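You operate a simulated robot arm through the tools that you are given. There is no shell and no other tool. Be economical: measure what you need, move in short steps, check, and stop when the job is done.

You are at the controls of a simulated two-armed robot. One attempt, no reset.

JOB
Lay the wooden board on the bare trestles, swing both trestle clips over it and wipe off the grease mark.
Fine: board square and centred on the trestles; black pad, put back. What is to be rubbed or washed off counts as gone when no trace of it is left.

The check looks at the end state, three seconds after you hand in, the way a careful person would. Anything else that was tipped, shoved, dropped, spilled or broken makes it a failure.

ROBOT AND FRAMES
Two 7-joint arms with two-finger parallel grippers on one trunk, on a base that drives. Base frame: it is fixed to the floor where the robot stands at the start and does not move with it; the origin is under the middle of the robot, x ahead of it, y to its left, z up. Readings come in cm, rad, newtons and seconds.
The left shoulder is at the start at [5, 17.7, 117.9], the right one opposite. With the tool pointing down near the work surface each hand reaches from about 10 to 68 cm from the robot's upright axis, wherever it stands, measured 20 degrees to its own side. Places, roughly: orange trestle clip [50, 190, 80]; top of the bare trestles [50, 150, 70]; white trestle clip [50, 120, 80]. Payload 3.43 kg a hand.
Tool frame (each hand has its own): the origin (TCP) lies between the finger pads and is the grasp point; the fingertips stand 3.4 cm ahead of it; z points along the fingers, y is the line along which they close. The gripper opens to 12.8 cm. The fingers are 2.4 cm wide and 1.2 cm thick; the gripper's body (4.8 by 13 cm) begins 9.6 cm behind the TCP.
Orientation is that of the tool frame in the base frame, as [roll, pitch, yaw] about the fixed x, y, z axes, in that order (R = Rz(yaw) Ry(pitch) Rx(roll)). With the fingers straight down and closing along the base's y, the tool's x points along the base's -x, its y along +y and its z along -z.

CONTROLS
- The arms move only by the tool step_arm. It takes "left_targets", "right_targets" or both (then of equal length, played together; a hand with none holds still); each is a list of rows, each an object (a shift or turn left out is 0, a gripper value left out holds the last) with "xyz": the shift along the tool's x, y, z in units of 300 mm (1.0 is 300 mm), a list of three; "turn": the turn, a rotation vector about the tool's x, y, z in units of 120 degrees (1.0 is 120 degrees), a list of three; "claw": the gripper command, from -1 (fully open) to 1 (shut), values between in proportion. In form: [{"xyz": [x, y, z], "turn": [wx, wy, wz], "claw": claw}, ...]. A call has 1 to 20 rows; each row is the pose to reach, as a shift and turn from the pose commanded when the call began, along the tool's axes at that moment. A call with a number of a shift or a turn outside -1 to 1 is refused whole. Each row takes 0.2 s and may step no farther than 5 cm and 0.15 rad from the row before; otherwise, or with a gripper value out of range, the whole call is refused. Where a pose cannot be reached the arm comes as near as it can. A force on the tool above 90 N (or 10 N above the force at the start of the call, whichever is more), or a blocked arm, ends the call early, and 0.2 s more pass. The fingers move at their own pace (about 10.8 cm/s each) and stop on an object; they squeeze with about 21 N. The grip force told is the motor's: it shows also when the fingers shut on nothing. Time passes only in rows, and 0.2 s behind the last, so rows that repeat a pose let the fingers close. The reply holds the time, the measured pose of the TCP, the force on the tool along the base axes, the opening and the grip force, in the units named above and with some noise, with the torque about the TCP (base axes, N m) and any sound that the robot's microphone picked up.
- Cameras (640 x 400 px; columns grow to the right, rows downward): "scene" is now at [14.17, -0.35, 131.44]; the picture's right is [-0.06, -1.00, 0.00], its down [-0.81, 0.05, -0.58] and it looks along [0.58, -0.04, -0.81] (base axes); focal length 257 px, centre (320, 200). "left" rides on the left gripper at [7.6, 1.1, -16] in its tool frame; the picture's right is [-0.15, 0.99, 0.00], its down [-0.88, -0.13, -0.46] and it looks along [-0.45, -0.07, 0.89] (tool axes); focal length 234 px, centre (320, 200). "right" rides on the right gripper at [7.6, -1.1, -16] in its tool frame; the picture's right is [0.15, 0.99, 0.00], its down [-0.88, 0.13, -0.46] and it looks along [-0.45, 0.07, 0.89] (tool axes); focal length 234 px, centre (320, 200).
- capture(camera): a new picture of that camera. The clock stands still meanwhile.
- move_column(by): slides the trunk up (or, below 0, down) by that many cm; the arms and the scene camera ride with it, the base frame stays. It gives what a move gives, with no picture.
- base_move(legs): drives the robot by 1 to 6 legs, each [ahead, turn to the left] in cm and rad, along the robot's own axes; the way and the turn of a leg run together, so that a leg with both is an arc; at most 150 cm and 3.142 rad a leg. The arms and the cameras ride along, it lands a little off, and it stops where it bumps. It gives what a move gives.
- pan_tilt(pan, tilt): turns the head with the scene camera to pan (to the left, within 1.396 rad either way) and tilt (down, from -0.506 to 1.204), counted from straight ahead of the robot. It gives what a move gives.
- point_at(camera, pixels): there is no depth. For up to 12 entries [column, row, z] of the newest picture of that camera ("zoom" is the newest enlarged one), the place [x, y] in the base frame at which the ray of that pixel passes the height z, good to about 0.2 cm. The clock stands still meanwhile.
- zoom(camera, box): a new picture of the part [left, top, right, bottom] of that camera's present view, enlarged. The clock stands still meanwhile.
- close_job(): hands the job in; it is judged then, once.

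Keep the steps short. Do not move on a guess: measure, check each grasp and each placing, and mend mistakes. In all there are 80 turns and 78 pictures (those below and enlarged ones count). Leave the grippers open and the arms clear of the work at the hand-in unless told otherwise, and finish with a single line.

The tools are called after ">>>" by a JSON object that holds its "method" and its "body". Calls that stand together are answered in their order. step_arm: Moves the arms, as the interface text tells. Its arguments: {"type":"object","properties":{"left_targets":{"type":"array","items":{"type":"object","properties":{"xyz":{"type":"array","items":{"type":"number"}},"turn":{"type":"array","items":{"type":"number"}},"claw":{"type":"number"}}}},"right_targets":{"type":"array","items":{"type":"object","properties":{"xyz":{"type":"array","items":{"type":"number"}},"turn":{"type":"array","items":{"type":"number"}},"claw":{"type":"number"}}}}},"required":[]} The other tools are called the same way: move_column (by) slides the trunk up or down; base_move (legs) drives the base; pan_tilt (pan, tilt) turns the head that bears the scene camera; capture (camera) takes a picture; point_at (camera, pixels) gives the place at which the rays of pixels pass given heights; zoom (camera, box) takes an enlarged picture of a part of a camera's view; close_job () hands the job in.

At the start:

```text
clock: 0.0
left_tcp_pos: [34.21, 14.63, 110.74]
left_tool_rot: [3.142, 0.001, 3.141]
left_contact_force: [-0.1, -0.3, 0.3]
left_ft_torque: [0.0, 0.01, 0.0]
left_opening: 12.79
left_finger_force: 0.1
right_tcp_pos: [40.59, -17.46, 99.91]
right_tool_rot: [-3.141, 0.001, 3.142]
right_contact_force: [0.1, 0.9, -0.9]
right_ft_torque: [0.02, -0.02, 0.02]
right_opening: 12.84
right_finger_force: 0.0
trunk travel left (down, up): [-35.0, 5.1]
robot x, y, heading: [0.15, -0.09, -0.001]
head pan, tilt: [-0.065, 0.949]
```

scene: 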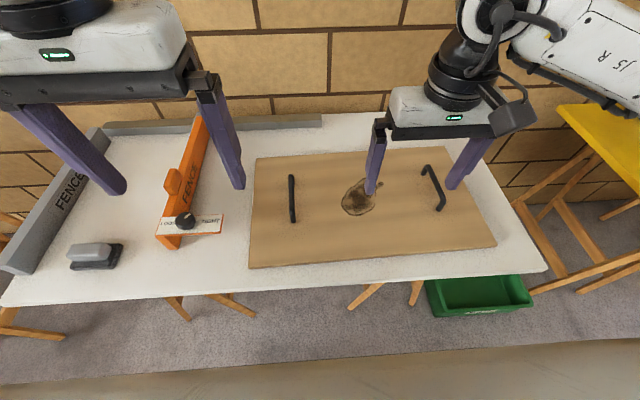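
right: 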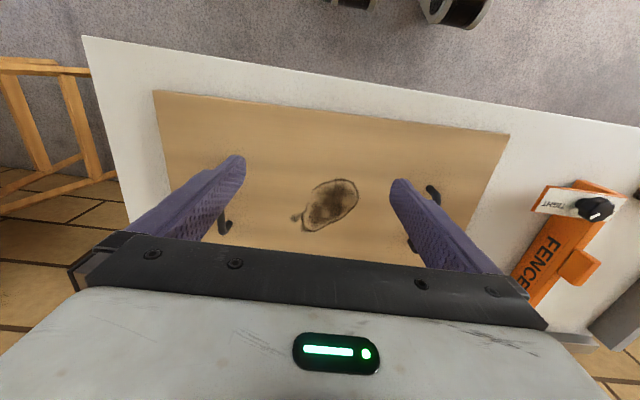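
left: 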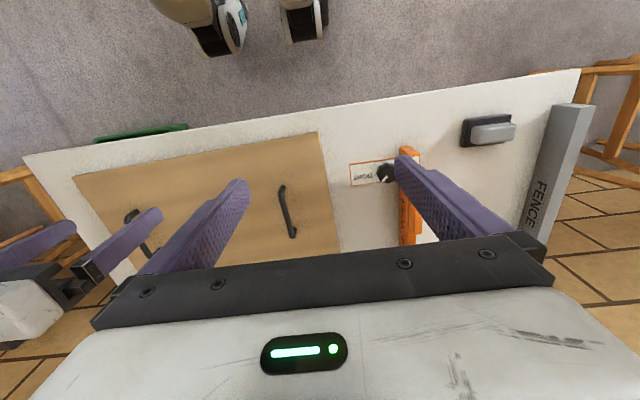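

The board with two black handles lies on the table, with the pad at about (95,255). I'll measure these pixels and look left for the trestles.

>>> {"method": "point_at", "body": {"camera": "scene", "pixels": [[257, 158, 77], [446, 147, 77], [495, 245, 77], [249, 268, 77], [291, 176, 80], [294, 222, 80], [424, 167, 80], [443, 210, 80], [360, 197, 77], [95, 250, 78], [545, 270, 75], [5, 305, 75]]}}

>>> {"method": "pan_tilt", "body": {"pan": 1.25, "tilt": 0.5}}

>>> {"method": "capture", "body": {"camera": "scene"}}

```text
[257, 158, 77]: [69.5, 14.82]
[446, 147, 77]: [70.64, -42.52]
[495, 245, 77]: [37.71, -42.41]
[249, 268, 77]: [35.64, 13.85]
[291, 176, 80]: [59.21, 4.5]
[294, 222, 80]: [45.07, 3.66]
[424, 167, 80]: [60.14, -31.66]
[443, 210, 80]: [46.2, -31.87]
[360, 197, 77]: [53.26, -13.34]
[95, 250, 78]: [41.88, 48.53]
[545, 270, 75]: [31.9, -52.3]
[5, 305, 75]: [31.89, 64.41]
```

```text
clock: 1.5
left_tcp_pos: [34.29, 14.68, 110.73]
left_tool_rot: [-3.14, 0.001, 3.141]
left_contact_force: [-0.2, -0.4, -0.3]
left_ft_torque: [-0.02, -0.01, 0.03]
left_opening: 12.8
left_finger_force: 0.1
right_tcp_pos: [40.46, -17.41, 100.0]
right_tool_rot: [3.141, -0.001, -3.141]
right_contact_force: [0.6, 0.2, 1.1]
right_ft_torque: [0.04, 0.0, -0.01]
right_opening: 12.79
right_finger_force: 0.2
trunk travel left (down, up): [-35.0, 5.1]
robot x, y, heading: [-0.23, 0.09, 0.003]
head pan, tilt: [1.25, 0.499]
```

```text
74 pictures are left
```

scene: 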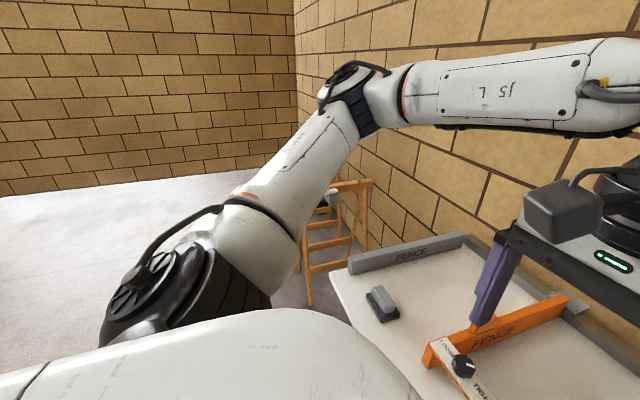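

The arm blocks the trestle view. I'll look at the pad and the board first, enlarged.

>>> {"method": "pan_tilt", "body": {"pan": 0.5, "tilt": 0.95}}

>>> {"method": "capture", "body": {"camera": "scene"}}

>>> {"method": "zoom", "body": {"camera": "left", "box": [420, 80, 600, 190]}}

>>> {"method": "zoom", "body": {"camera": "right", "box": [150, 80, 510, 305]}}

```text
clock: 2.6
left_tcp_pos: [34.27, 14.64, 110.6]
left_tool_rot: [-3.141, 0.001, -3.141]
left_contact_force: [-0.5, 0.3, -1.0]
left_ft_torque: [0.01, -0.04, 0.01]
left_opening: 12.78
left_finger_force: 0.0
right_tcp_pos: [40.38, -17.43, 99.98]
right_tool_rot: [3.141, 0.0, -3.141]
right_contact_force: [-0.3, 0.6, -0.4]
right_ft_torque: [0.0, -0.02, 0.04]
right_opening: 12.77
right_finger_force: 0.1
trunk travel left (down, up): [-35.0, 5.1]
robot x, y, heading: [-0.2, -0.01, 0.0]
head pan, tilt: [0.499, 0.949]
```

```text
73 pictures are left
```

scene: 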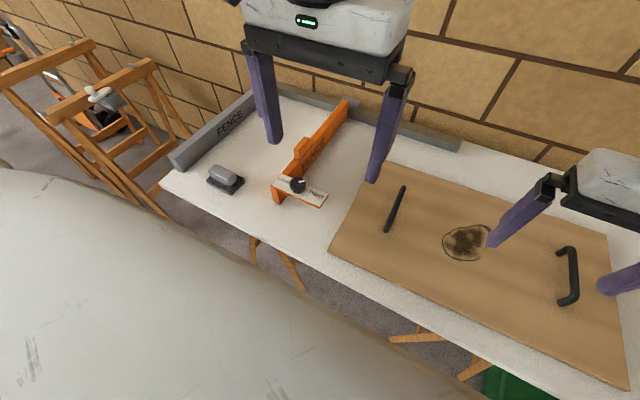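

```text
3.56 times, centred on (510, 135) of left
```

zoom: 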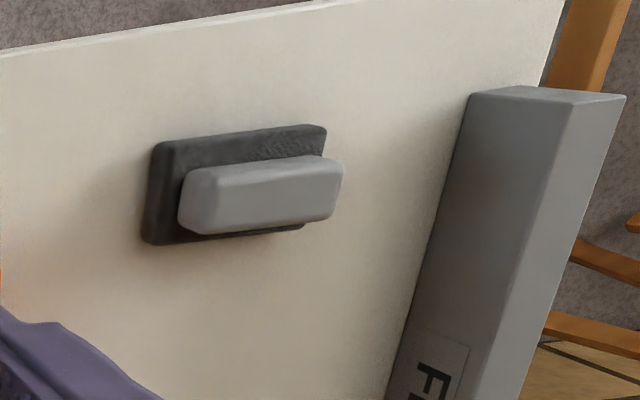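

```text
1.78 times, centred on (330, 192) of right
```

zoom: 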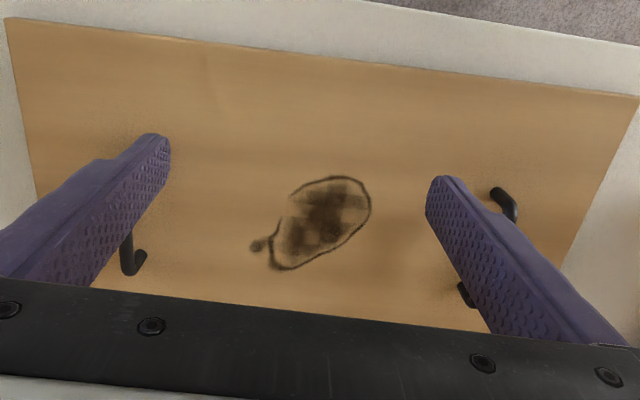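

The pad is the black one with a grey grip. I'll bring the left hand above it for a close look.

>>> {"method": "step_arm", "body": {"left_targets": [{"xyz": [-0.036, 0.136, 0.04]}, {"xyz": [-0.073, 0.271, 0.08]}, {"xyz": [-0.11, 0.407, 0.12]}, {"xyz": [-0.147, 0.543, 0.16]}, {"xyz": [-0.183, 0.679, 0.2]}, {"xyz": [-0.22, 0.814, 0.25]}, {"xyz": [-0.257, 0.95, 0.3]}]}}

>>> {"method": "capture", "body": {"camera": "left"}}

>>> {"method": "capture", "body": {"camera": "scene"}}

```text
clock: 4.2
left_tcp_pos: [41.76, 42.91, 101.49]
left_tool_rot: [3.141, 0.0, 3.141]
left_contact_force: [0.2, 0.2, 1.5]
left_ft_torque: [-0.05, 0.02, -0.02]
left_opening: 12.8
left_finger_force: 0.0
right_tcp_pos: [40.45, -17.4, 99.88]
right_tool_rot: [-3.14, 0.002, 3.141]
right_contact_force: [-0.4, -0.4, 0.8]
right_ft_torque: [-0.01, 0.02, -0.03]
right_opening: 12.79
right_finger_force: 0.0
trunk travel left (down, up): [-35.0, 5.1]
robot x, y, heading: [-0.17, -0.06, 0.002]
head pan, tilt: [0.499, 0.949]
```

```text
70 pictures are left
```

left: 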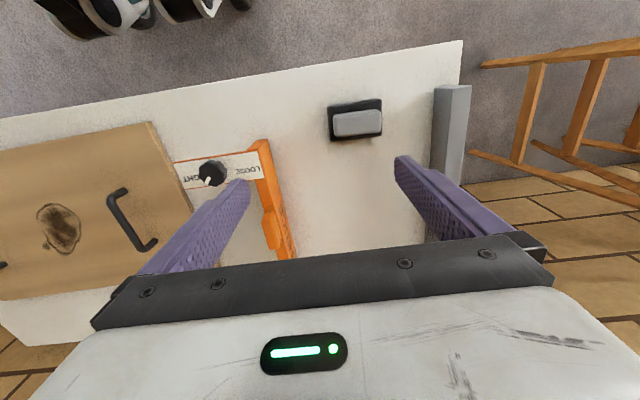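

```text
69 pictures are left
```

scene: 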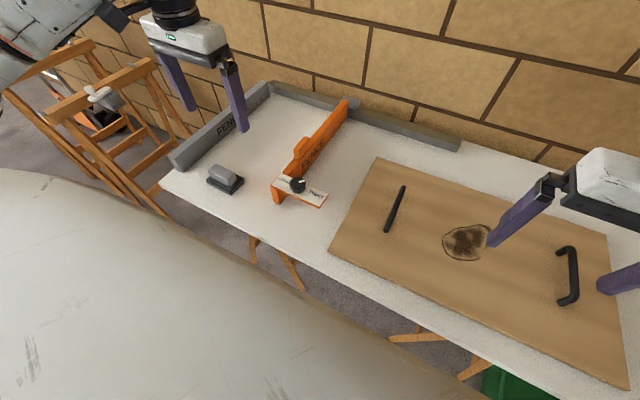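

I'll triangulate the pad between the two cameras.

>>> {"method": "point_at", "body": {"camera": "left", "pixels": [[329, 106, 76], [380, 99, 76], [383, 138, 76], [331, 142, 76], [334, 115, 80], [382, 109, 80], [358, 110, 80], [358, 110, 78], [435, 87, 81], [250, 142, 82], [258, 140, 78], [180, 188, 77]]}}

>>> {"method": "zoom", "body": {"camera": "scene", "box": [160, 130, 340, 242]}}

>>> {"method": "zoom", "body": {"camera": "left", "box": [300, 70, 420, 145]}}

```text
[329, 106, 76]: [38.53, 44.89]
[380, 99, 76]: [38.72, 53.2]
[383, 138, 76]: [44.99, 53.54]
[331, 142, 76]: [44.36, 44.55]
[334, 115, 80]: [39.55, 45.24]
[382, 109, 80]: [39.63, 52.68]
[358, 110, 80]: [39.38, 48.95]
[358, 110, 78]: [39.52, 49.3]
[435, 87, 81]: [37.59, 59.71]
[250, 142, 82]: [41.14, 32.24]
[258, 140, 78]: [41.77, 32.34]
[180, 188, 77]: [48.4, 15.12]
```

```text
3.56 times, centred on (250, 186) of scene
```

zoom: 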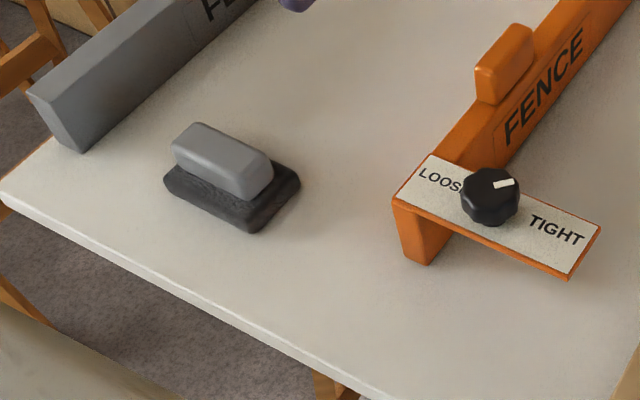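

```text
5.33 times, centred on (360, 108) of left
```

zoom: 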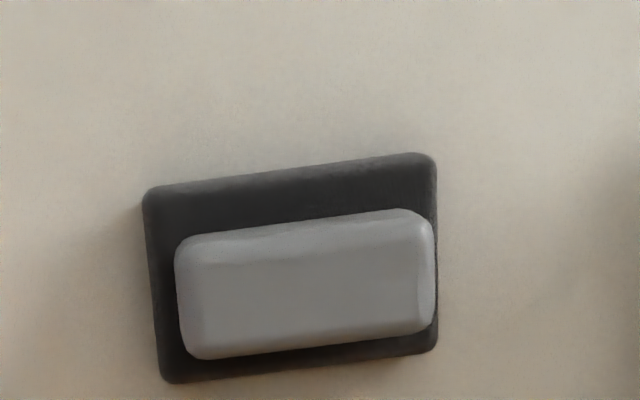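

>>> {"method": "point_at", "body": {"camera": "left", "pixels": [[357.2, 122, 79], [357.2, 122, 81], [357.2, 122, 83], [333, 123, 81], [381, 118, 81], [334, 137, 77.5], [381, 131, 77.5], [328, 107, 75], [332, 141, 75], [381, 135, 75]]}}

>>> {"method": "point_at", "body": {"camera": "scene", "pixels": [[221.9, 173, 79], [221.9, 173, 81], [221.9, 173, 83], [207, 180, 75], [231.5, 194.5, 75], [244, 181, 75]]}}

```text
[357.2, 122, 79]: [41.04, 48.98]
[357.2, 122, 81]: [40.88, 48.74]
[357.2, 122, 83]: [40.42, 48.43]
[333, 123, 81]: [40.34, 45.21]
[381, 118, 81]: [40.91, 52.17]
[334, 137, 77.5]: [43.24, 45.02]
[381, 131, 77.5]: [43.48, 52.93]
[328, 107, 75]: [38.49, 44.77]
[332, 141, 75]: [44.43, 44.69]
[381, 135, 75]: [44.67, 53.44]
```

```text
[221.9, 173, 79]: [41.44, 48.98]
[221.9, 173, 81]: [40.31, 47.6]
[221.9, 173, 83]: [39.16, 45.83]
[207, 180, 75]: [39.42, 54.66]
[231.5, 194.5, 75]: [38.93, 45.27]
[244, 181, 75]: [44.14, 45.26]
```

The pad's handle top is at z≈79.3, centred at about (41.2, 48.9), with the long side along y. I'll lower the left hand above it and check.

>>> {"method": "step_arm", "body": {"left_targets": [{"xyz": [0.01, 0.1, 0.1]}, {"xyz": [0.019, 0.2, 0.2]}, {"xyz": [0.019, 0.2, 0.33]}, {"xyz": [0.019, 0.2, 0.46]}, {"xyz": [0.019, 0.2, 0.56]}, {"xyz": [0.019, 0.2, 0.56]}]}}

>>> {"method": "capture", "body": {"camera": "left"}}

>>> {"method": "zoom", "body": {"camera": "scene", "box": [140, 90, 300, 190]}}

```text
clock: 5.6
left_tcp_pos: [41.7, 49.53, 84.74]
left_tool_rot: [-3.141, 0.001, 3.141]
left_contact_force: [-0.4, 0.6, 0.2]
left_ft_torque: [-0.01, 0.02, 0.0]
left_opening: 12.82
left_finger_force: 0.0
right_tcp_pos: [40.42, -17.48, 99.93]
right_tool_rot: [3.142, 0.001, -3.14]
right_contact_force: [0.1, -0.2, 0.0]
right_ft_torque: [0.03, 0.0, -0.01]
right_opening: 12.78
right_finger_force: 0.1
trunk travel left (down, up): [-35.0, 5.1]
robot x, y, heading: [-0.25, -0.15, -0.001]
head pan, tilt: [0.499, 0.949]
```

```text
66 pictures are left
```

left: 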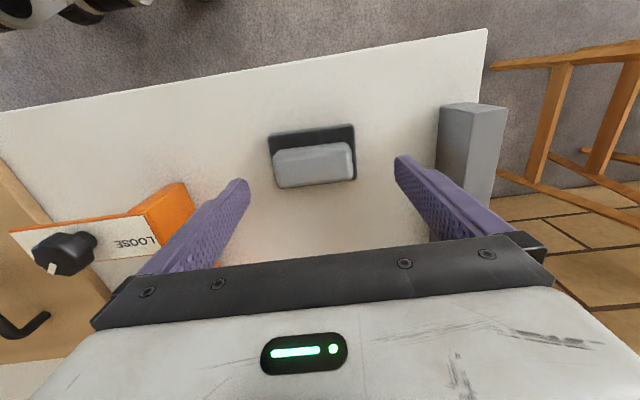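

```text
4.00 times, centred on (220, 140) of scene
```

zoom: 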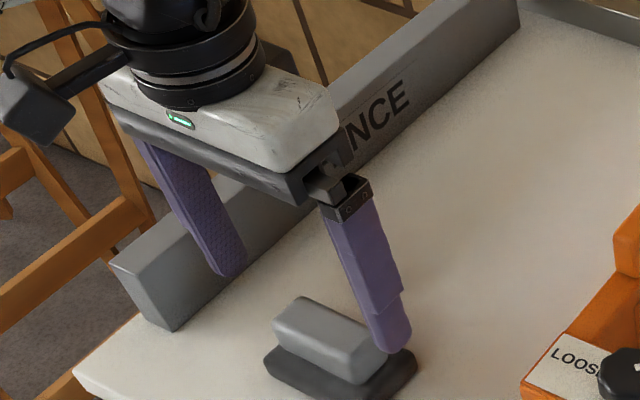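

The fingers look slightly beyond the pad in x. I'll measure again.

>>> {"method": "point_at", "body": {"camera": "left", "pixels": [[273, 153, 79], [348, 143, 79], [355, 176, 77.5], [279, 188, 77.5], [269, 136, 77], [353, 124, 77], [357, 180, 75], [313, 160, 79], [237, 182, 81.3], [404, 160, 81.3]]}}

>>> {"method": "zoom", "body": {"camera": "left", "box": [240, 100, 400, 200]}}

```text
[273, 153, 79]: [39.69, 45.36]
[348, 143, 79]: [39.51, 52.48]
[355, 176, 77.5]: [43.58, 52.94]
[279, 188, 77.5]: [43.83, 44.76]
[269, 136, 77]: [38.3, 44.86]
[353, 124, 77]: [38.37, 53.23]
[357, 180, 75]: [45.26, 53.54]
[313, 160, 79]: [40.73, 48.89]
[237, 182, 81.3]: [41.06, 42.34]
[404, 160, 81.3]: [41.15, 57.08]
```

```text
4.00 times, centred on (320, 150) of left
```

zoom: 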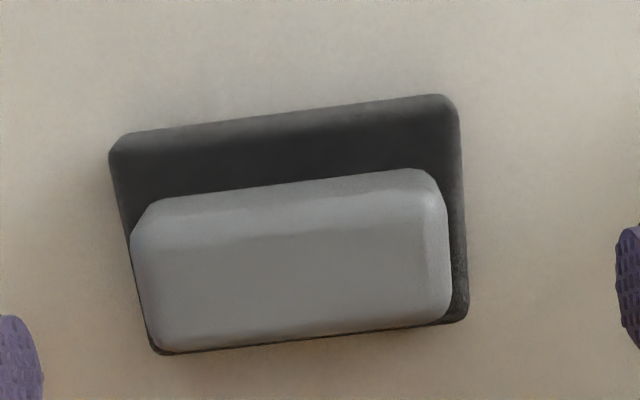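

Centre about (41.3, 48.9). I'll correct by 0.6 cm in y, lower to TCP z≈80.7 (tips at 77.3) and close.

>>> {"method": "step_arm", "body": {"left_targets": [{"xyz": [0.01, -0.02, 0.06]}, {"xyz": [0.01, -0.02, 0.1]}, {"xyz": [0.01, -0.02, 0.125]}, {"xyz": [0.01, -0.02, 0.133]}, {"xyz": [0.01, -0.02, 0.133], "claw": 0.2}, {"xyz": [0.01, -0.02, 0.133], "claw": 1}, {"xyz": [0.01, -0.02, 0.133], "claw": 1}, {"xyz": [0.01, -0.02, 0.133], "claw": 1}]}}

>>> {"method": "capture", "body": {"camera": "left"}}

>>> {"method": "zoom", "body": {"camera": "scene", "box": [140, 90, 300, 190]}}

```text
clock: 7.4
left_tcp_pos: [41.17, 48.78, 80.91]
left_tool_rot: [3.141, 0.002, -3.141]
left_contact_force: [-0.1, 0.7, -0.9]
left_ft_torque: [0.02, -0.03, 0.0]
left_opening: 7.45
left_finger_force: 20.9
right_tcp_pos: [40.45, -17.41, 100.02]
right_tool_rot: [3.141, -0.002, 3.14]
right_contact_force: [-0.5, 0.0, 0.2]
right_ft_torque: [0.05, 0.04, 0.0]
right_opening: 12.79
right_finger_force: 0.1
trunk travel left (down, up): [-35.0, 5.1]
robot x, y, heading: [-0.19, -0.1, -0.001]
head pan, tilt: [0.499, 0.949]
```

```text
63 pictures are left
```

left: 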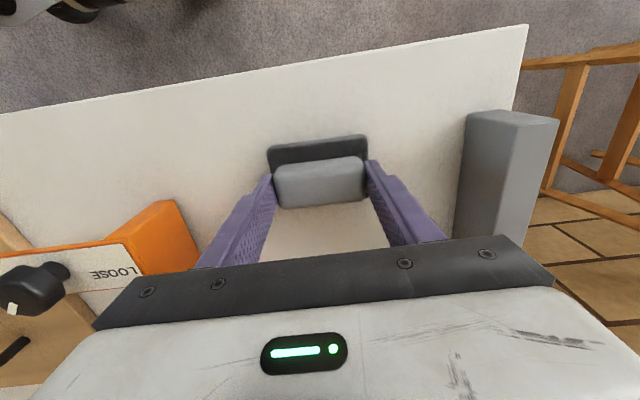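

```text
4.00 times, centred on (220, 140) of scene
```

zoom: 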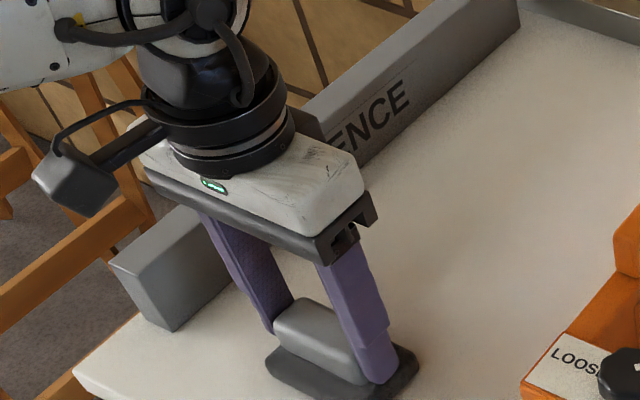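

The pad is gripped (opening 7.45, 21 N). Lift it 16 cm and move the right hand over the right-hand handle so that it can hold the board.

>>> {"method": "step_arm", "body": {"left_targets": [{"xyz": [0, 0, -0.107]}, {"xyz": [0, 0, -0.213]}, {"xyz": [0, 0, -0.32]}, {"xyz": [0, 0, -0.427]}, {"xyz": [0, 0, -0.533]}, {"xyz": [0, 0, -0.533]}], "right_targets": [{"xyz": [-0.084, -0.096, 0]}, {"xyz": [-0.168, -0.192, 0]}, {"xyz": [-0.252, -0.288, 0]}, {"xyz": [-0.336, -0.384, 0]}, {"xyz": [-0.42, -0.48, 0]}, {"xyz": [-0.42, -0.48, 0]}]}}

>>> {"method": "capture", "body": {"camera": "right"}}

>>> {"method": "capture", "body": {"camera": "left"}}

```text
clock: 8.8
left_tcp_pos: [41.3, 49.09, 96.93]
left_tool_rot: [-3.141, -0.001, -3.142]
left_contact_force: [-0.1, 0.0, -0.7]
left_ft_torque: [0.0, 0.0, 0.01]
left_opening: 7.43
left_finger_force: 21.0
right_tcp_pos: [53.0, -31.82, 100.34]
right_tool_rot: [-3.142, 0.001, 3.141]
right_contact_force: [-0.2, 0.3, -1.1]
right_ft_torque: [-0.01, -0.02, 0.01]
right_opening: 12.8
right_finger_force: 0.0
trunk travel left (down, up): [-35.0, 5.1]
robot x, y, heading: [0.15, 0.07, 0.001]
head pan, tilt: [0.499, 0.949]
```

```text
61 pictures are left
```

right: 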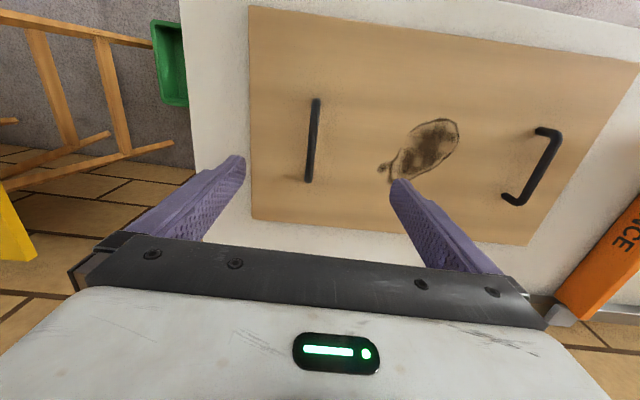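

```text
60 pictures are left
```

left: 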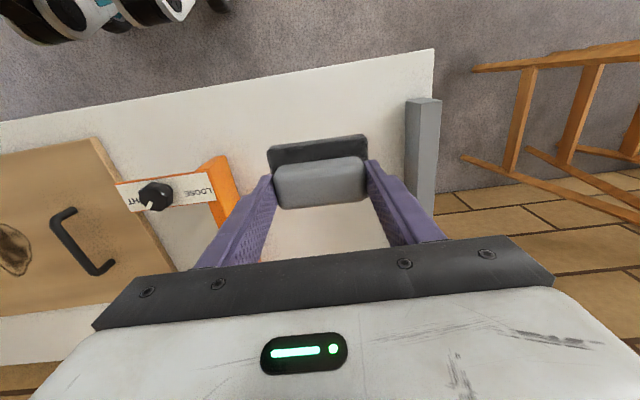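

The pad is held well. I'll measure the handles, mark and board from the right camera.

>>> {"method": "point_at", "body": {"camera": "right", "pixels": [[316, 101, 80], [309, 181, 80], [316, 101, 82], [309, 181, 82], [550, 130, 80], [517, 203, 80], [430, 120, 77], [382, 168, 77], [457, 130, 77], [395, 180, 77], [249, 7, 77], [252, 218, 77]]}}

>>> {"method": "point_at", "body": {"camera": "right", "pixels": [[638, 62, 77], [525, 244, 77], [312, 140, 82], [312, 140, 80]]}}

>>> {"method": "zoom", "body": {"camera": "right", "box": [240, 80, 480, 230]}}

```text
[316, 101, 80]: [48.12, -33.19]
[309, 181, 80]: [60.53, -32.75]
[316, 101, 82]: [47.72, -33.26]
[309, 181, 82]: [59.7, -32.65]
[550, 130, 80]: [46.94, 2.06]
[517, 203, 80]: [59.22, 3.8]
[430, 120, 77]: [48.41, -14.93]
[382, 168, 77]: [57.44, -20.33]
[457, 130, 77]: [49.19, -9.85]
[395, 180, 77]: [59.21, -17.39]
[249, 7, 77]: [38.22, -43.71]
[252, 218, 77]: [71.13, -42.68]
```

```text
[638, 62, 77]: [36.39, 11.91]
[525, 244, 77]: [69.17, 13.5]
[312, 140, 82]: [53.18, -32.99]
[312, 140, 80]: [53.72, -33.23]
```

```text
2.67 times, centred on (360, 155) of right
```

zoom: 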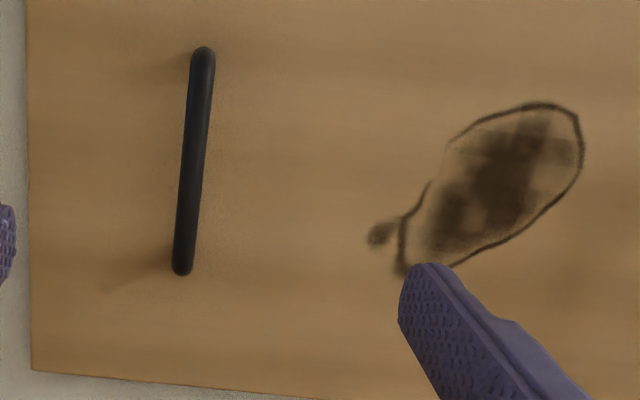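

Board is about x 37–70, y −43…14.5, yaw about +0.03. I'll lower the right hand around its handle (stopping above) and bring the pad toward the board.

>>> {"method": "step_arm", "body": {"left_targets": [{"xyz": [0, -0.14, 0]}, {"xyz": [0, -0.28, 0]}, {"xyz": [0, -0.42, 0]}, {"xyz": [-0.05, -0.56, 0]}, {"xyz": [-0.1, -0.7, 0]}, {"xyz": [-0.15, -0.84, 0]}, {"xyz": [-0.2, -0.97, 0]}], "right_targets": [{"xyz": [-0.013, -0.037, 0.07]}, {"xyz": [-0.013, -0.037, 0.14]}, {"xyz": [-0.013, -0.037, 0.21]}, {"xyz": [-0.013, -0.037, 0.28]}, {"xyz": [-0.013, -0.037, 0.35]}, {"xyz": [-0.013, -0.037, 0.42]}, {"xyz": [-0.013, -0.037, 0.467]}]}}

>>> {"method": "pan_tilt", "body": {"pan": -0.1, "tilt": 0.95}}

>>> {"method": "capture", "body": {"camera": "right"}}

>>> {"method": "capture", "body": {"camera": "scene"}}

```text
clock: 10.4
left_tcp_pos: [47.01, 19.09, 97.16]
left_tool_rot: [3.139, -0.001, -3.141]
left_contact_force: [-0.1, 0.1, -1.0]
left_ft_torque: [0.0, -0.02, 0.01]
left_opening: 7.44
left_finger_force: 20.5
right_tcp_pos: [53.47, -32.96, 85.91]
right_tool_rot: [-3.141, -0.001, 3.141]
right_contact_force: [0.5, 0.4, 0.2]
right_ft_torque: [-0.01, -0.01, 0.01]
right_opening: 12.8
right_finger_force: 0.0
trunk travel left (down, up): [-35.0, 5.1]
robot x, y, heading: [0.47, -0.02, 0.001]
head pan, tilt: [0.499, 0.949]
```

```text
clock: 11.4
left_tcp_pos: [47.15, 19.23, 97.22]
left_tool_rot: [3.141, 0.001, -3.141]
left_contact_force: [-0.2, 0.4, -0.2]
left_ft_torque: [-0.01, 0.03, -0.04]
left_opening: 7.42
left_finger_force: 20.6
right_tcp_pos: [53.55, -33.06, 86.06]
right_tool_rot: [-3.141, 0.001, -3.142]
right_contact_force: [-0.6, 0.6, -0.8]
right_ft_torque: [-0.01, 0.01, 0.03]
right_opening: 12.76
right_finger_force: 0.0
trunk travel left (down, up): [-35.0, 5.1]
robot x, y, heading: [-0.12, -0.02, 0.001]
head pan, tilt: [-0.099, 0.949]
```

```text
58 pictures are left
```

right: 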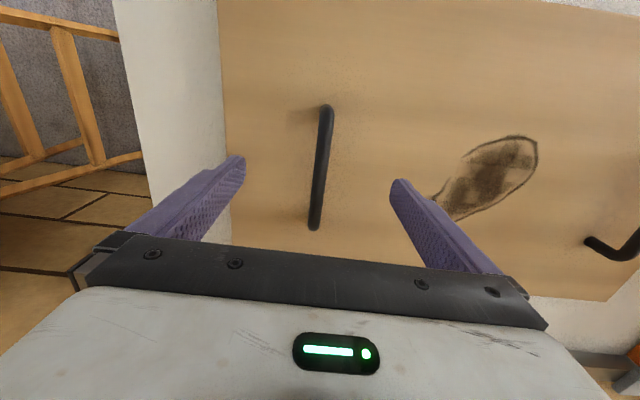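

```text
57 pictures are left
```

scene: 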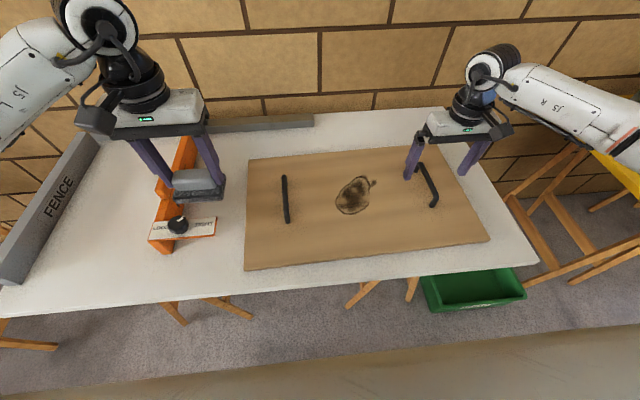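

>>> {"method": "point_at", "body": {"camera": "right", "pixels": [[327, 108, 78], [327, 108, 80], [315, 228, 78], [315, 228, 80], [321, 168, 79], [515, 137, 76.5], [537, 150, 76.5], [217, 20, 76.5], [233, 240, 76.5]]}}

>>> {"method": "point_at", "body": {"camera": "scene", "pixels": [[433, 204, 78], [433, 204, 80], [284, 176, 78], [284, 176, 80], [287, 222, 78], [287, 222, 80], [375, 181, 76.5], [338, 206, 76.5], [352, 213, 76.5], [369, 195, 76.5], [352, 178, 76.5], [337, 194, 76.5]]}}

>>> {"method": "zoom", "body": {"camera": "scene", "box": [230, 140, 500, 280]}}

```text
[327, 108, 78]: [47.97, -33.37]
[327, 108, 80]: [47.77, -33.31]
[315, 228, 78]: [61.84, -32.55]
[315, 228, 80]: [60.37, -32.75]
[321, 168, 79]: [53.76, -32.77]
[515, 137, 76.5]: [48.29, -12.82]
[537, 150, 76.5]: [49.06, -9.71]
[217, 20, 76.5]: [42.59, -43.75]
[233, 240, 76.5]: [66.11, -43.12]
```

```text
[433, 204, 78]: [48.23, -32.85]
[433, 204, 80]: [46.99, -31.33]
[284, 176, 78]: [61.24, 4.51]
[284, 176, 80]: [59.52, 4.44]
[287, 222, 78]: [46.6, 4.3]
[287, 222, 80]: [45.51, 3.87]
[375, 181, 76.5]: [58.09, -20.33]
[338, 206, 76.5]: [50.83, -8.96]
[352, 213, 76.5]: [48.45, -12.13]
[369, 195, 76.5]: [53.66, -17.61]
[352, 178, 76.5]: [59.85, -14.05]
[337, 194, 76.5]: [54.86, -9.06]
```

```text
2.37 times, centred on (365, 210) of scene
```

zoom: 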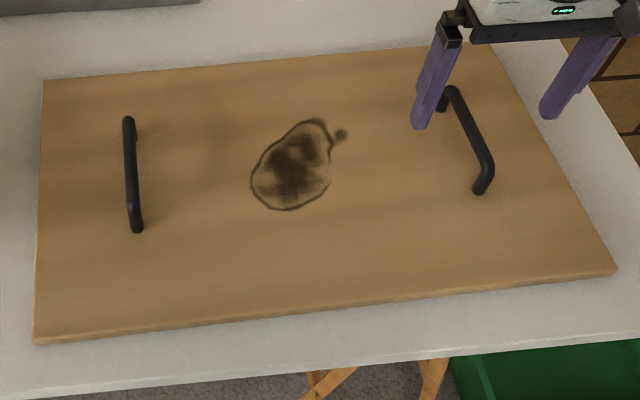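

Right handle bar: z≈78.3, centre (54.4, −33.0); mark spans x 48–60, y −9…−20.5. The right hand now grips its handle as a hold while the left hand brings the pad over the mark, still high.

>>> {"method": "step_arm", "body": {"left_targets": [{"xyz": [-0.03, -0.14, 0]}, {"xyz": [-0.06, -0.28, 0]}, {"xyz": [-0.09, -0.42, 0]}, {"xyz": [-0.12, -0.56, 0.0]}, {"xyz": [-0.15, -0.7, 0.05]}, {"xyz": [-0.18, -0.84, 0.1]}, {"xyz": [-0.21, -0.97, 0.2]}, {"xyz": [-0.21, -0.97, 0.3]}, {"xyz": [-0.21, -0.97, 0.35]}], "right_targets": [{"xyz": [-0.03, 0, 0.05], "turn": [0, 0, -0.0167]}, {"xyz": [-0.03, 0, 0.1], "turn": [0, 0, -0.0167]}, {"xyz": [-0.03, 0, 0.15], "turn": [0, 0, -0.0167]}, {"xyz": [-0.03, 0, 0.187], "turn": [0, 0, -0.0167]}, {"xyz": [-0.03, 0, 0.187], "turn": [0, 0, -0.0167], "claw": 0}, {"xyz": [-0.03, 0, 0.187], "turn": [0, 0, -0.0167], "claw": 1}, {"xyz": [-0.03, 0, 0.187], "turn": [0, 0, -0.0167], "claw": 1}, {"xyz": [-0.03, 0, 0.187], "turn": [0, 0, -0.0167], "claw": 1}, {"xyz": [-0.03, 0, 0.187], "turn": [0, 0, -0.0167], "claw": 1}]}}

>>> {"method": "capture", "body": {"camera": "scene"}}

>>> {"method": "capture", "body": {"camera": "left"}}

```text
clock: 13.4
left_tcp_pos: [53.47, -9.55, 86.58]
left_tool_rot: [-3.14, 0.0, -3.14]
left_contact_force: [-0.3, 0.0, -0.4]
left_ft_torque: [0.01, 0.0, -0.03]
left_opening: 7.44
left_finger_force: 21.9
right_tcp_pos: [54.43, -32.85, 80.4]
right_tool_rot: [-3.141, 0.001, -3.108]
right_contact_force: [-0.9, 0.8, -0.6]
right_ft_torque: [0.08, -0.04, -0.25]
right_opening: 1.39
right_finger_force: 21.1
trunk travel left (down, up): [-35.0, 5.1]
robot x, y, heading: [0.23, 0.11, 0.005]
head pan, tilt: [-0.099, 0.949]
```

```text
55 pictures are left
```

scene: 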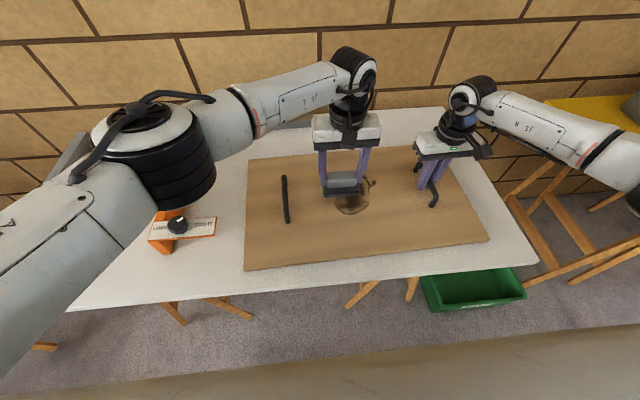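

```text
54 pictures are left
```

left: 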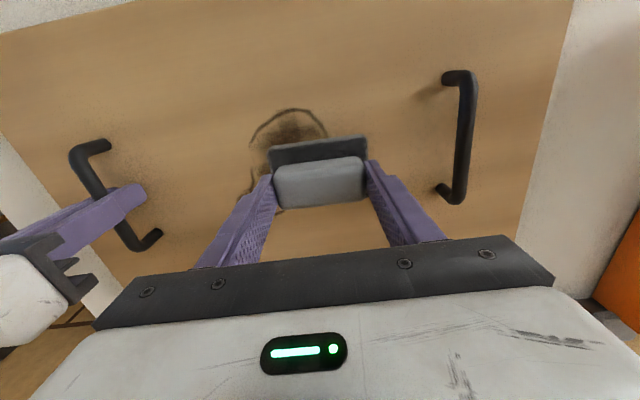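

The handle is held (opening 1.39). Lower the pad slowly onto the board and read the force.

>>> {"method": "step_arm", "body": {"left_targets": [{"xyz": [0, 0, 0.05]}, {"xyz": [0, 0, 0.1]}, {"xyz": [0, 0, 0.125]}, {"xyz": [0, 0, 0.14]}, {"xyz": [0, 0, 0.15]}, {"xyz": [0, 0, 0.15]}]}}

```text
clock: 14.8
left_tcp_pos: [54.68, -8.37, 82.45]
left_tool_rot: [3.138, 0.015, -3.114]
left_contact_force: [4.0, -5.4, 23.9]
left_ft_torque: [-0.25, 0.06, -0.12]
left_opening: 7.48
left_finger_force: 21.7
right_tcp_pos: [54.28, -32.87, 80.43]
right_tool_rot: [3.141, 0.0, -3.108]
right_contact_force: [5.6, 1.9, -0.6]
right_ft_torque: [-0.05, 0.41, -0.28]
right_opening: 1.4
right_finger_force: 21.0
trunk travel left (down, up): [-35.0, 5.1]
robot x, y, heading: [0.44, -0.27, 0.001]
head pan, tilt: [-0.099, 0.949]
```

24 N of contact at TCP z≈82.45. Wipe in three strokes along x, at y offsets 0, −4 and −7.5 cm.

>>> {"method": "step_arm", "body": {"left_targets": [{"xyz": [0.11, 0, 0]}, {"xyz": [0.217, 0, 0]}, {"xyz": [0.1, 0, 0]}, {"xyz": [-0.02, 0, 0]}, {"xyz": [-0.14, 0, 0]}, {"xyz": [-0.25, 0, 0]}, {"xyz": [-0.25, -0.13, 0]}, {"xyz": [-0.14, -0.13, 0]}, {"xyz": [-0.02, -0.13, 0]}, {"xyz": [0.1, -0.13, 0]}, {"xyz": [0.217, -0.13, 0]}, {"xyz": [0.217, -0.25, 0]}, {"xyz": [0.1, -0.25, 0]}, {"xyz": [-0.02, -0.25, 0]}, {"xyz": [-0.14, -0.25, 0]}, {"xyz": [-0.25, -0.25, 0]}]}}

>>> {"method": "capture", "body": {"camera": "left"}}

>>> {"method": "capture", "body": {"camera": "scene"}}

```text
clock: 18.2
left_tcp_pos: [54.69, -7.48, 82.04]
left_tool_rot: [3.137, -0.002, -3.119]
left_contact_force: [-6.2, -7.3, 15.3]
left_ft_torque: [-0.59, 0.72, 0.08]
left_opening: 7.44
left_finger_force: 20.6
left hand out of reach, approached as far as the arm can: row 5, 6, 7, 8, 9, 10, 12, 13, 14, 15, 16
right_tcp_pos: [54.17, -32.68, 80.64]
right_tool_rot: [-3.135, -0.002, -3.107]
right_contact_force: [2.7, -1.7, 14.3]
right_ft_torque: [-0.07, 0.49, 0.02]
right_opening: 1.39
right_finger_force: 20.5
trunk travel left (down, up): [-35.0, 5.1]
robot x, y, heading: [-0.1, 0.23, -0.001]
head pan, tilt: [-0.099, 0.949]
```

```text
53 pictures are left
```

left: 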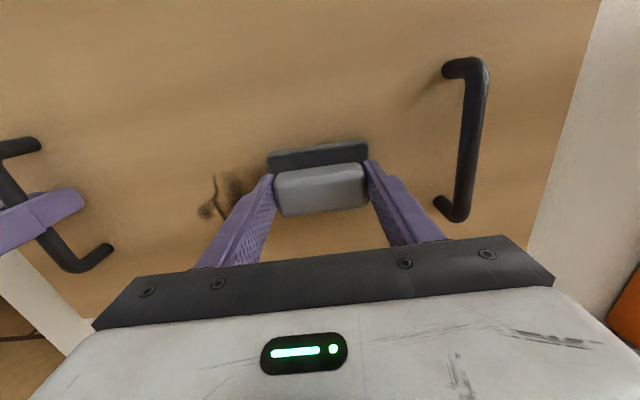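

```text
52 pictures are left
```

scene: 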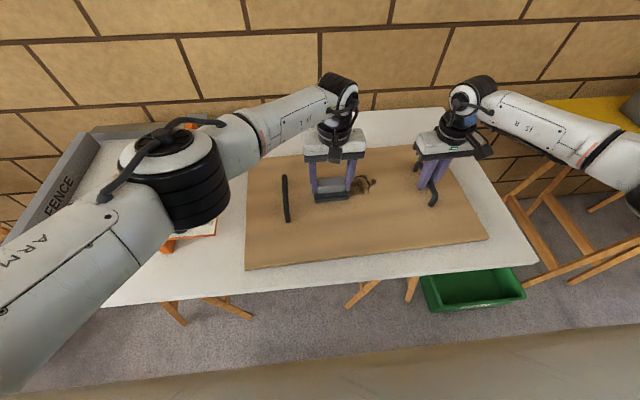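

The pad removes the mark, but the left arm is out of reach past y≈−8. I'll release the handle, raise both hands and pull them in, then turn the base right by 0.4 rad to finish the rest.

>>> {"method": "step_arm", "body": {"left_targets": [{"xyz": [0, 0, -0.05]}, {"xyz": [0, 0, -0.15]}, {"xyz": [0.0, 0.1, -0.3]}, {"xyz": [0.0, 0.2, -0.35]}, {"xyz": [0, 0.25, -0.4]}, {"xyz": [0.05, 0.25, -0.4]}, {"xyz": [0.15, 0.25, -0.4]}, {"xyz": [0.25, 0.25, -0.4]}], "right_targets": [{"claw": -1}, {"claw": -1}, {"claw": -1}, {"xyz": [0, 0, -0.12]}, {"xyz": [0, 0, -0.28]}, {"xyz": [0, 0, -0.44]}, {"xyz": [0.15, 0, -0.5]}, {"xyz": [0.3, 0, -0.5]}]}}

>>> {"method": "base_move", "body": {"legs": [[0, -0.4]]}}

>>> {"method": "pan_tilt", "body": {"pan": 0.2, "tilt": 0.95}}

>>> {"method": "capture", "body": {"camera": "scene"}}

```text
refused: row 3 steps farther than a row can; nothing moved
```

```text
clock: 19.8
left_tcp_pos: [47.28, -28.7, 82.06]
left_tool_rot: [3.138, 0.001, 2.753]
left_contact_force: [-6.1, -2.0, 16.3]
left_ft_torque: [-0.74, 0.55, -0.22]
left_opening: 7.44
left_finger_force: 20.1
right_tcp_pos: [36.65, -51.87, 80.37]
right_tool_rot: [-3.139, 0.002, 2.766]
right_contact_force: [4.0, -1.8, -1.2]
right_ft_torque: [0.02, 0.2, 0.45]
right_opening: 1.38
right_finger_force: 20.7
trunk travel left (down, up): [-35.0, 5.1]
robot x, y, heading: [-0.01, 0.32, -0.412]
head pan, tilt: [-0.099, 0.949]
```

```text
clock: 20.6
left_tcp_pos: [47.45, -28.64, 82.01]
left_tool_rot: [3.139, -0.001, 2.758]
left_contact_force: [-3.3, -2.0, 5.3]
left_ft_torque: [-0.35, 0.3, -0.05]
left_opening: 7.42
left_finger_force: 21.0
right_tcp_pos: [36.69, -51.87, 80.49]
right_tool_rot: [-3.138, 0.001, 2.768]
right_contact_force: [-4.4, 0.0, 4.6]
right_ft_torque: [-0.01, -0.01, 0.37]
right_opening: 1.4
right_finger_force: 21.3
trunk travel left (down, up): [-35.0, 5.1]
robot x, y, heading: [0.09, -0.07, -0.41]
head pan, tilt: [0.201, 0.949]
```

```text
51 pictures are left
```

scene: 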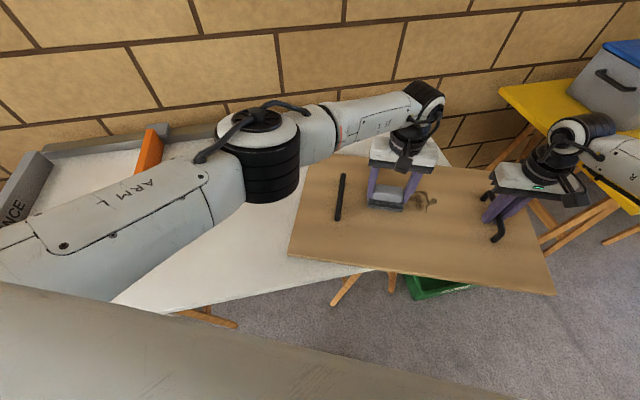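

My mistake: the hand move was refused, so the base turn dragged the board along with the gripped handle. Nothing else was touched. Both hands are still on the board, so I'll turn straight back.

>>> {"method": "base_move", "body": {"legs": [[0, 0.41]]}}

>>> {"method": "capture", "body": {"camera": "scene"}}

```text
clock: 22.2
left_tcp_pos: [55.15, -7.42, 82.08]
left_tool_rot: [3.135, 0.001, -3.118]
left_contact_force: [0.3, 3.1, 19.6]
left_ft_torque: [-0.75, 0.2, 0.06]
left_opening: 7.4
left_finger_force: 20.9
right_tcp_pos: [53.95, -33.1, 80.2]
right_tool_rot: [3.14, -0.001, -3.112]
right_contact_force: [3.6, 4.4, -15.9]
right_ft_torque: [-0.12, -0.29, -0.53]
right_opening: 1.44
right_finger_force: 20.9
trunk travel left (down, up): [-35.0, 5.1]
robot x, y, heading: [-0.08, 0.11, -0.011]
head pan, tilt: [0.201, 0.949]
```

```text
50 pictures are left
```

scene: 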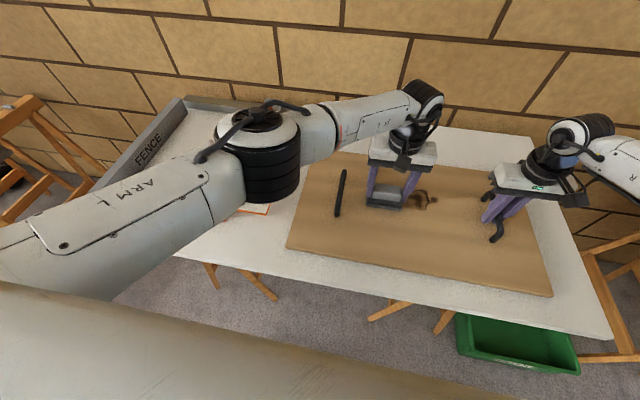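

All back in place. Instead of turning, I'll lift the pad, then slide the board 10 cm left and 3 cm nearer with the right hand so the left hand can reach the rest of the mark.

>>> {"method": "step_arm", "body": {"left_targets": [{"xyz": [0, 0, -0.1]}, {"xyz": [0, 0, -0.2]}, {"xyz": [0, 0.1, -0.25]}, {"xyz": [0, 0.2, -0.25]}, {"xyz": [0, 0.3, -0.25]}, {"xyz": [0.0, 0.3, -0.25]}, {"xyz": [0, 0.3, -0.25]}, {"xyz": [0, 0.3, -0.25]}], "right_targets": [{}, {}, {"xyz": [0, 0.06, 0]}, {"xyz": [0.02, 0.12, 0]}, {"xyz": [0.04, 0.18, 0]}, {"xyz": [0.06, 0.24, 0]}, {"xyz": [0.08, 0.3, 0]}, {"xyz": [0.1, 0.333, 0]}]}}

>>> {"method": "capture", "body": {"camera": "left"}}

>>> {"method": "capture", "body": {"camera": "scene"}}

```text
clock: 24.0
left_tcp_pos: [54.91, 1.31, 89.57]
left_tool_rot: [3.137, -0.001, -3.119]
left_contact_force: [-1.2, -0.6, -1.0]
left_ft_torque: [0.01, 0.04, 0.0]
left_opening: 7.44
left_finger_force: 20.4
right_tcp_pos: [50.71, -23.45, 80.26]
right_tool_rot: [3.141, 0.0, -3.114]
right_contact_force: [2.4, -6.6, 6.8]
right_ft_torque: [0.0, -0.09, -0.46]
right_opening: 1.39
right_finger_force: 20.9
trunk travel left (down, up): [-35.0, 5.1]
robot x, y, heading: [0.03, 0.07, -0.007]
head pan, tilt: [0.201, 0.949]
```

```text
49 pictures are left
```

left: 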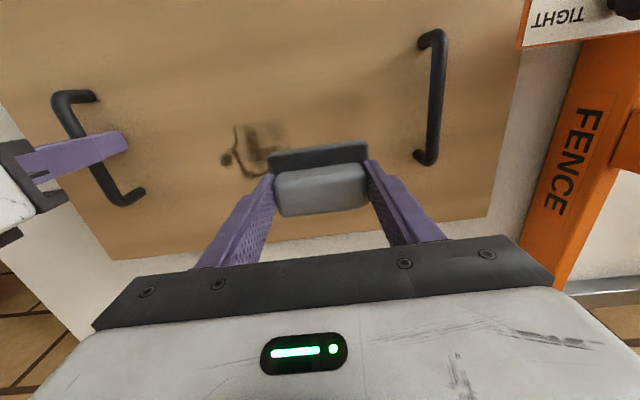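

```text
48 pictures are left
```

scene: 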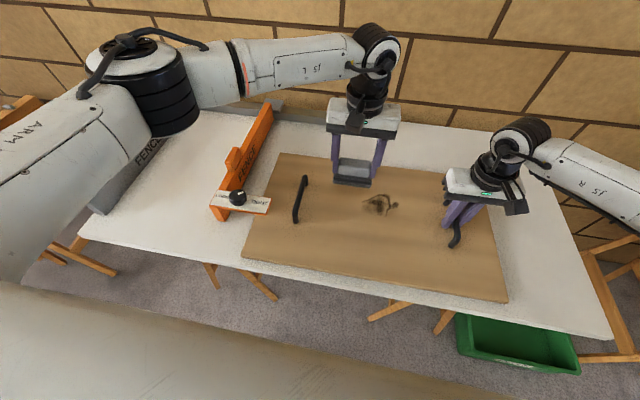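

The board slid cleanly. I'll locate the remaining mark.

>>> {"method": "point_at", "body": {"camera": "left", "pixels": [[224, 160, 76.3], [238, 126, 76.3], [285, 124, 76.3], [248, 176, 76.3], [287, 140, 76.3]]}}

>>> {"method": "point_at", "body": {"camera": "scene", "pixels": [[398, 206, 76.3], [364, 200, 76.3], [388, 194, 76.3], [380, 215, 76.3], [246, 258, 76.3], [277, 153, 76.3], [508, 302, 76.3]]}}

>>> {"method": "zoom", "body": {"camera": "left", "box": [180, 90, 340, 190]}}

```text
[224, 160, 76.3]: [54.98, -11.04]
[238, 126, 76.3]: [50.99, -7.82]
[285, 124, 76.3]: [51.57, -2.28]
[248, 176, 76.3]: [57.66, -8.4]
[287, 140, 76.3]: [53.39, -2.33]
```

```text
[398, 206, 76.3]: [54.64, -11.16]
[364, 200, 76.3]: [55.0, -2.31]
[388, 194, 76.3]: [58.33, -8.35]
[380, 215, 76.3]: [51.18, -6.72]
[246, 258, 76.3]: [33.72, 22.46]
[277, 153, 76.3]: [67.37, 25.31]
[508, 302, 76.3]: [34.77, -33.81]
```

```text
4.00 times, centred on (260, 140) of left
```

zoom: 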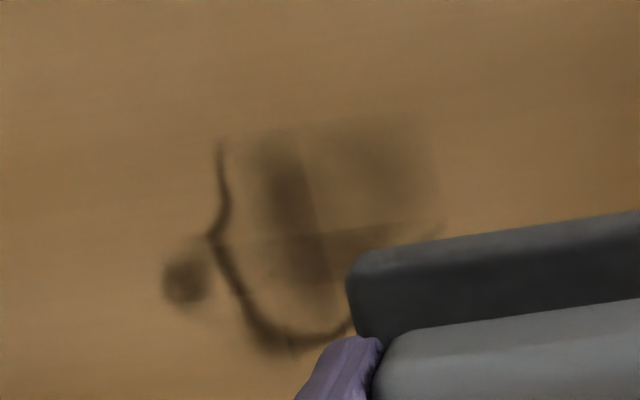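

Remainder spans x 51–58, y −11.5…0. I'll slide the board 6 cm nearer, then open the right hand and raise it out of the way.

>>> {"method": "step_arm", "body": {"right_targets": [{"xyz": [0.05, 0.01, 0]}, {"xyz": [0.1, 0.02, 0]}, {"xyz": [0.15, 0.035, 0]}, {"xyz": [0.2, 0.05, 0]}, {"xyz": [0.2, 0.05, 0], "claw": -1}, {"xyz": [0.2, 0.05, 0], "claw": -1}, {"xyz": [0.2, 0.05, 0], "claw": -1}, {"xyz": [0.2, 0.05, 0], "claw": -1}, {"xyz": [0.2, 0.05, -0.14]}, {"xyz": [0.2, 0.05, -0.28]}, {"xyz": [0.2, -0.05, -0.38]}, {"xyz": [0.2, -0.2, -0.38]}, {"xyz": [0.2, -0.35, -0.38]}]}}

>>> {"method": "capture", "body": {"camera": "left"}}

>>> {"method": "capture", "body": {"camera": "scene"}}

```text
clock: 26.8
left_tcp_pos: [54.91, 1.25, 89.53]
left_tool_rot: [3.135, -0.001, -3.121]
left_contact_force: [-0.2, -0.1, -1.2]
left_ft_torque: [0.02, -0.01, -0.04]
left_opening: 7.43
left_finger_force: 20.4
right_tcp_pos: [45.09, -34.2, 91.59]
right_tool_rot: [3.14, -0.002, -3.112]
right_contact_force: [-0.1, 0.2, -0.4]
right_ft_torque: [0.04, 0.01, -0.01]
right_opening: 12.8
right_finger_force: 0.1
trunk travel left (down, up): [-35.0, 5.1]
robot x, y, heading: [0.11, -0.11, -0.009]
head pan, tilt: [0.201, 0.949]
```

```text
46 pictures are left
```

left: 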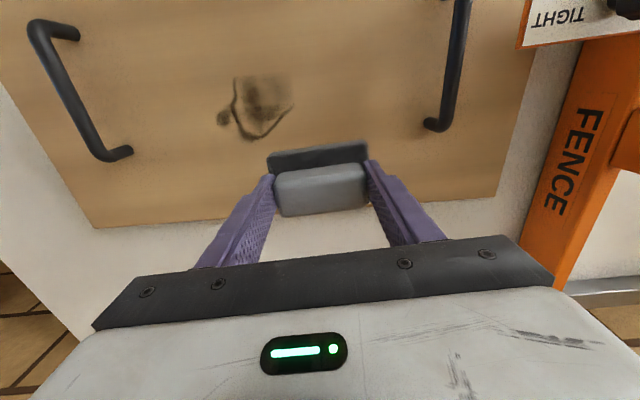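

```text
45 pictures are left
```

scene: 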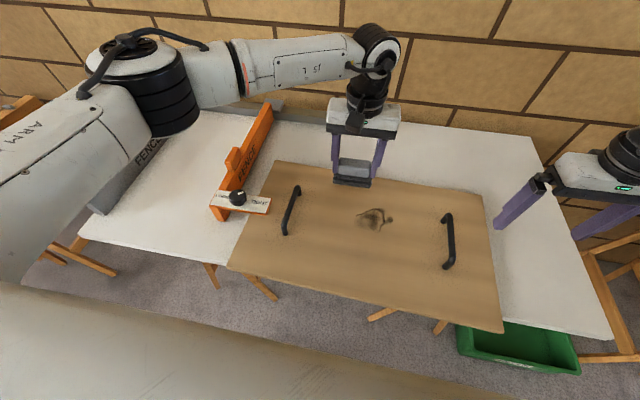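

>>> {"method": "point_at", "body": {"camera": "left", "pixels": [[217, 118, 76.3], [237, 75, 76.3], [293, 78, 76.3], [255, 140, 76.3], [293, 108, 76.3]]}}

```text
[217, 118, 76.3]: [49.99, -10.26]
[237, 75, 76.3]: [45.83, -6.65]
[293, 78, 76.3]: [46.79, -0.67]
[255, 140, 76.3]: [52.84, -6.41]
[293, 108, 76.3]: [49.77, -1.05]
```

Wipe the rest: x 44–54 at y −1, −4 and −7.

>>> {"method": "step_arm", "body": {"left_targets": [{"xyz": [0.12, -0.03, 0.05]}, {"xyz": [0.24, -0.05, 0.1]}, {"xyz": [0.363, -0.075, 0.17]}, {"xyz": [0.363, -0.075, 0.22]}, {"xyz": [0.363, -0.075, 0.252]}, {"xyz": [0.25, -0.075, 0.252]}, {"xyz": [0.14, -0.075, 0.252]}, {"xyz": [0.03, -0.075, 0.252]}, {"xyz": [0.03, -0.175, 0.252]}, {"xyz": [0.14, -0.175, 0.252]}, {"xyz": [0.25, -0.175, 0.252]}, {"xyz": [0.363, -0.175, 0.252]}, {"xyz": [0.363, -0.275, 0.252]}, {"xyz": [0.25, -0.275, 0.252]}, {"xyz": [0.14, -0.275, 0.252]}, {"xyz": [0.03, -0.275, 0.252]}, {"xyz": [0.14, -0.275, 0.252]}, {"xyz": [0.25, -0.275, 0.252]}, {"xyz": [0.25, -0.15, 0.252]}, {"xyz": [0.14, -0.15, 0.252]}]}}

>>> {"method": "step_arm", "body": {"left_targets": [{"xyz": [0, 0.0, -0.1]}, {"xyz": [0, 0.1, -0.2]}, {"xyz": [0, 0.22, -0.28]}, {"xyz": [-0.1, 0.3, -0.35]}, {"xyz": [-0.15, 0.4, -0.42]}]}}

>>> {"method": "capture", "body": {"camera": "left"}}

>>> {"method": "capture", "body": {"camera": "scene"}}

```text
clock: 31.0
left_tcp_pos: [50.84, -3.13, 82.02]
left_tool_rot: [3.136, -0.002, -3.12]
left_contact_force: [-12.1, -0.2, 23.3]
left_ft_torque: [-1.06, 0.36, -0.49]
left_opening: 7.43
left_finger_force: 21.1
right_tcp_pos: [44.9, -34.05, 91.73]
right_tool_rot: [3.139, 0.001, -3.112]
right_contact_force: [0.8, -0.2, 0.1]
right_ft_torque: [0.0, 0.02, 0.01]
right_opening: 12.8
right_finger_force: 0.0
trunk travel left (down, up): [-35.0, 5.1]
robot x, y, heading: [-0.31, -0.42, -0.004]
head pan, tilt: [0.201, 0.949]
```

```text
clock: 32.2
left_tcp_pos: [55.44, 9.02, 94.6]
left_tool_rot: [3.137, 0.003, -3.119]
left_contact_force: [0.5, 0.2, -0.8]
left_ft_torque: [-0.01, 0.0, -0.03]
left_opening: 7.42
left_finger_force: 21.1
right_tcp_pos: [45.16, -34.04, 91.48]
right_tool_rot: [3.141, 0.0, -3.113]
right_contact_force: [0.0, 0.5, -0.4]
right_ft_torque: [-0.01, -0.02, 0.02]
right_opening: 12.81
right_finger_force: 0.1
trunk travel left (down, up): [-35.0, 5.1]
robot x, y, heading: [-0.28, 0.21, -0.004]
head pan, tilt: [0.201, 0.949]
```

```text
44 pictures are left
```

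left: 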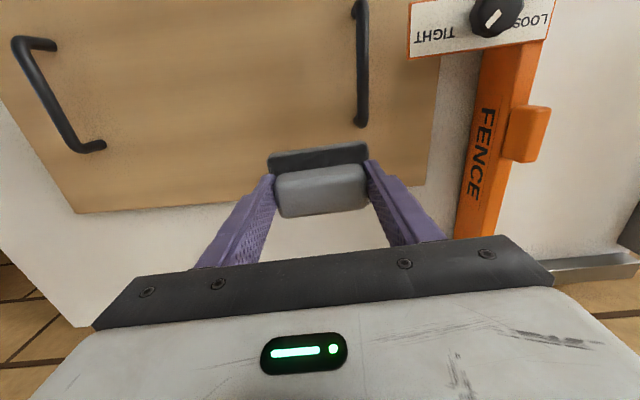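

```text
43 pictures are left
```

scene: 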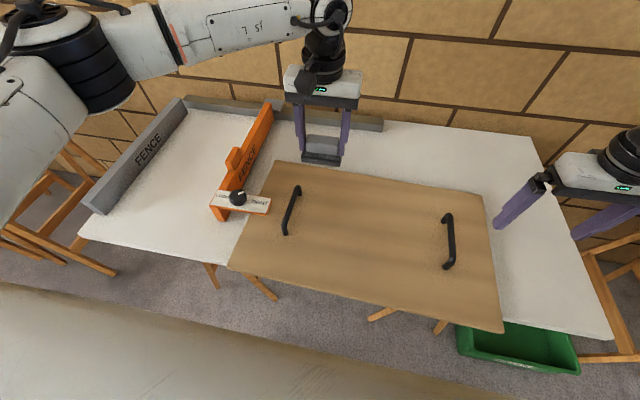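

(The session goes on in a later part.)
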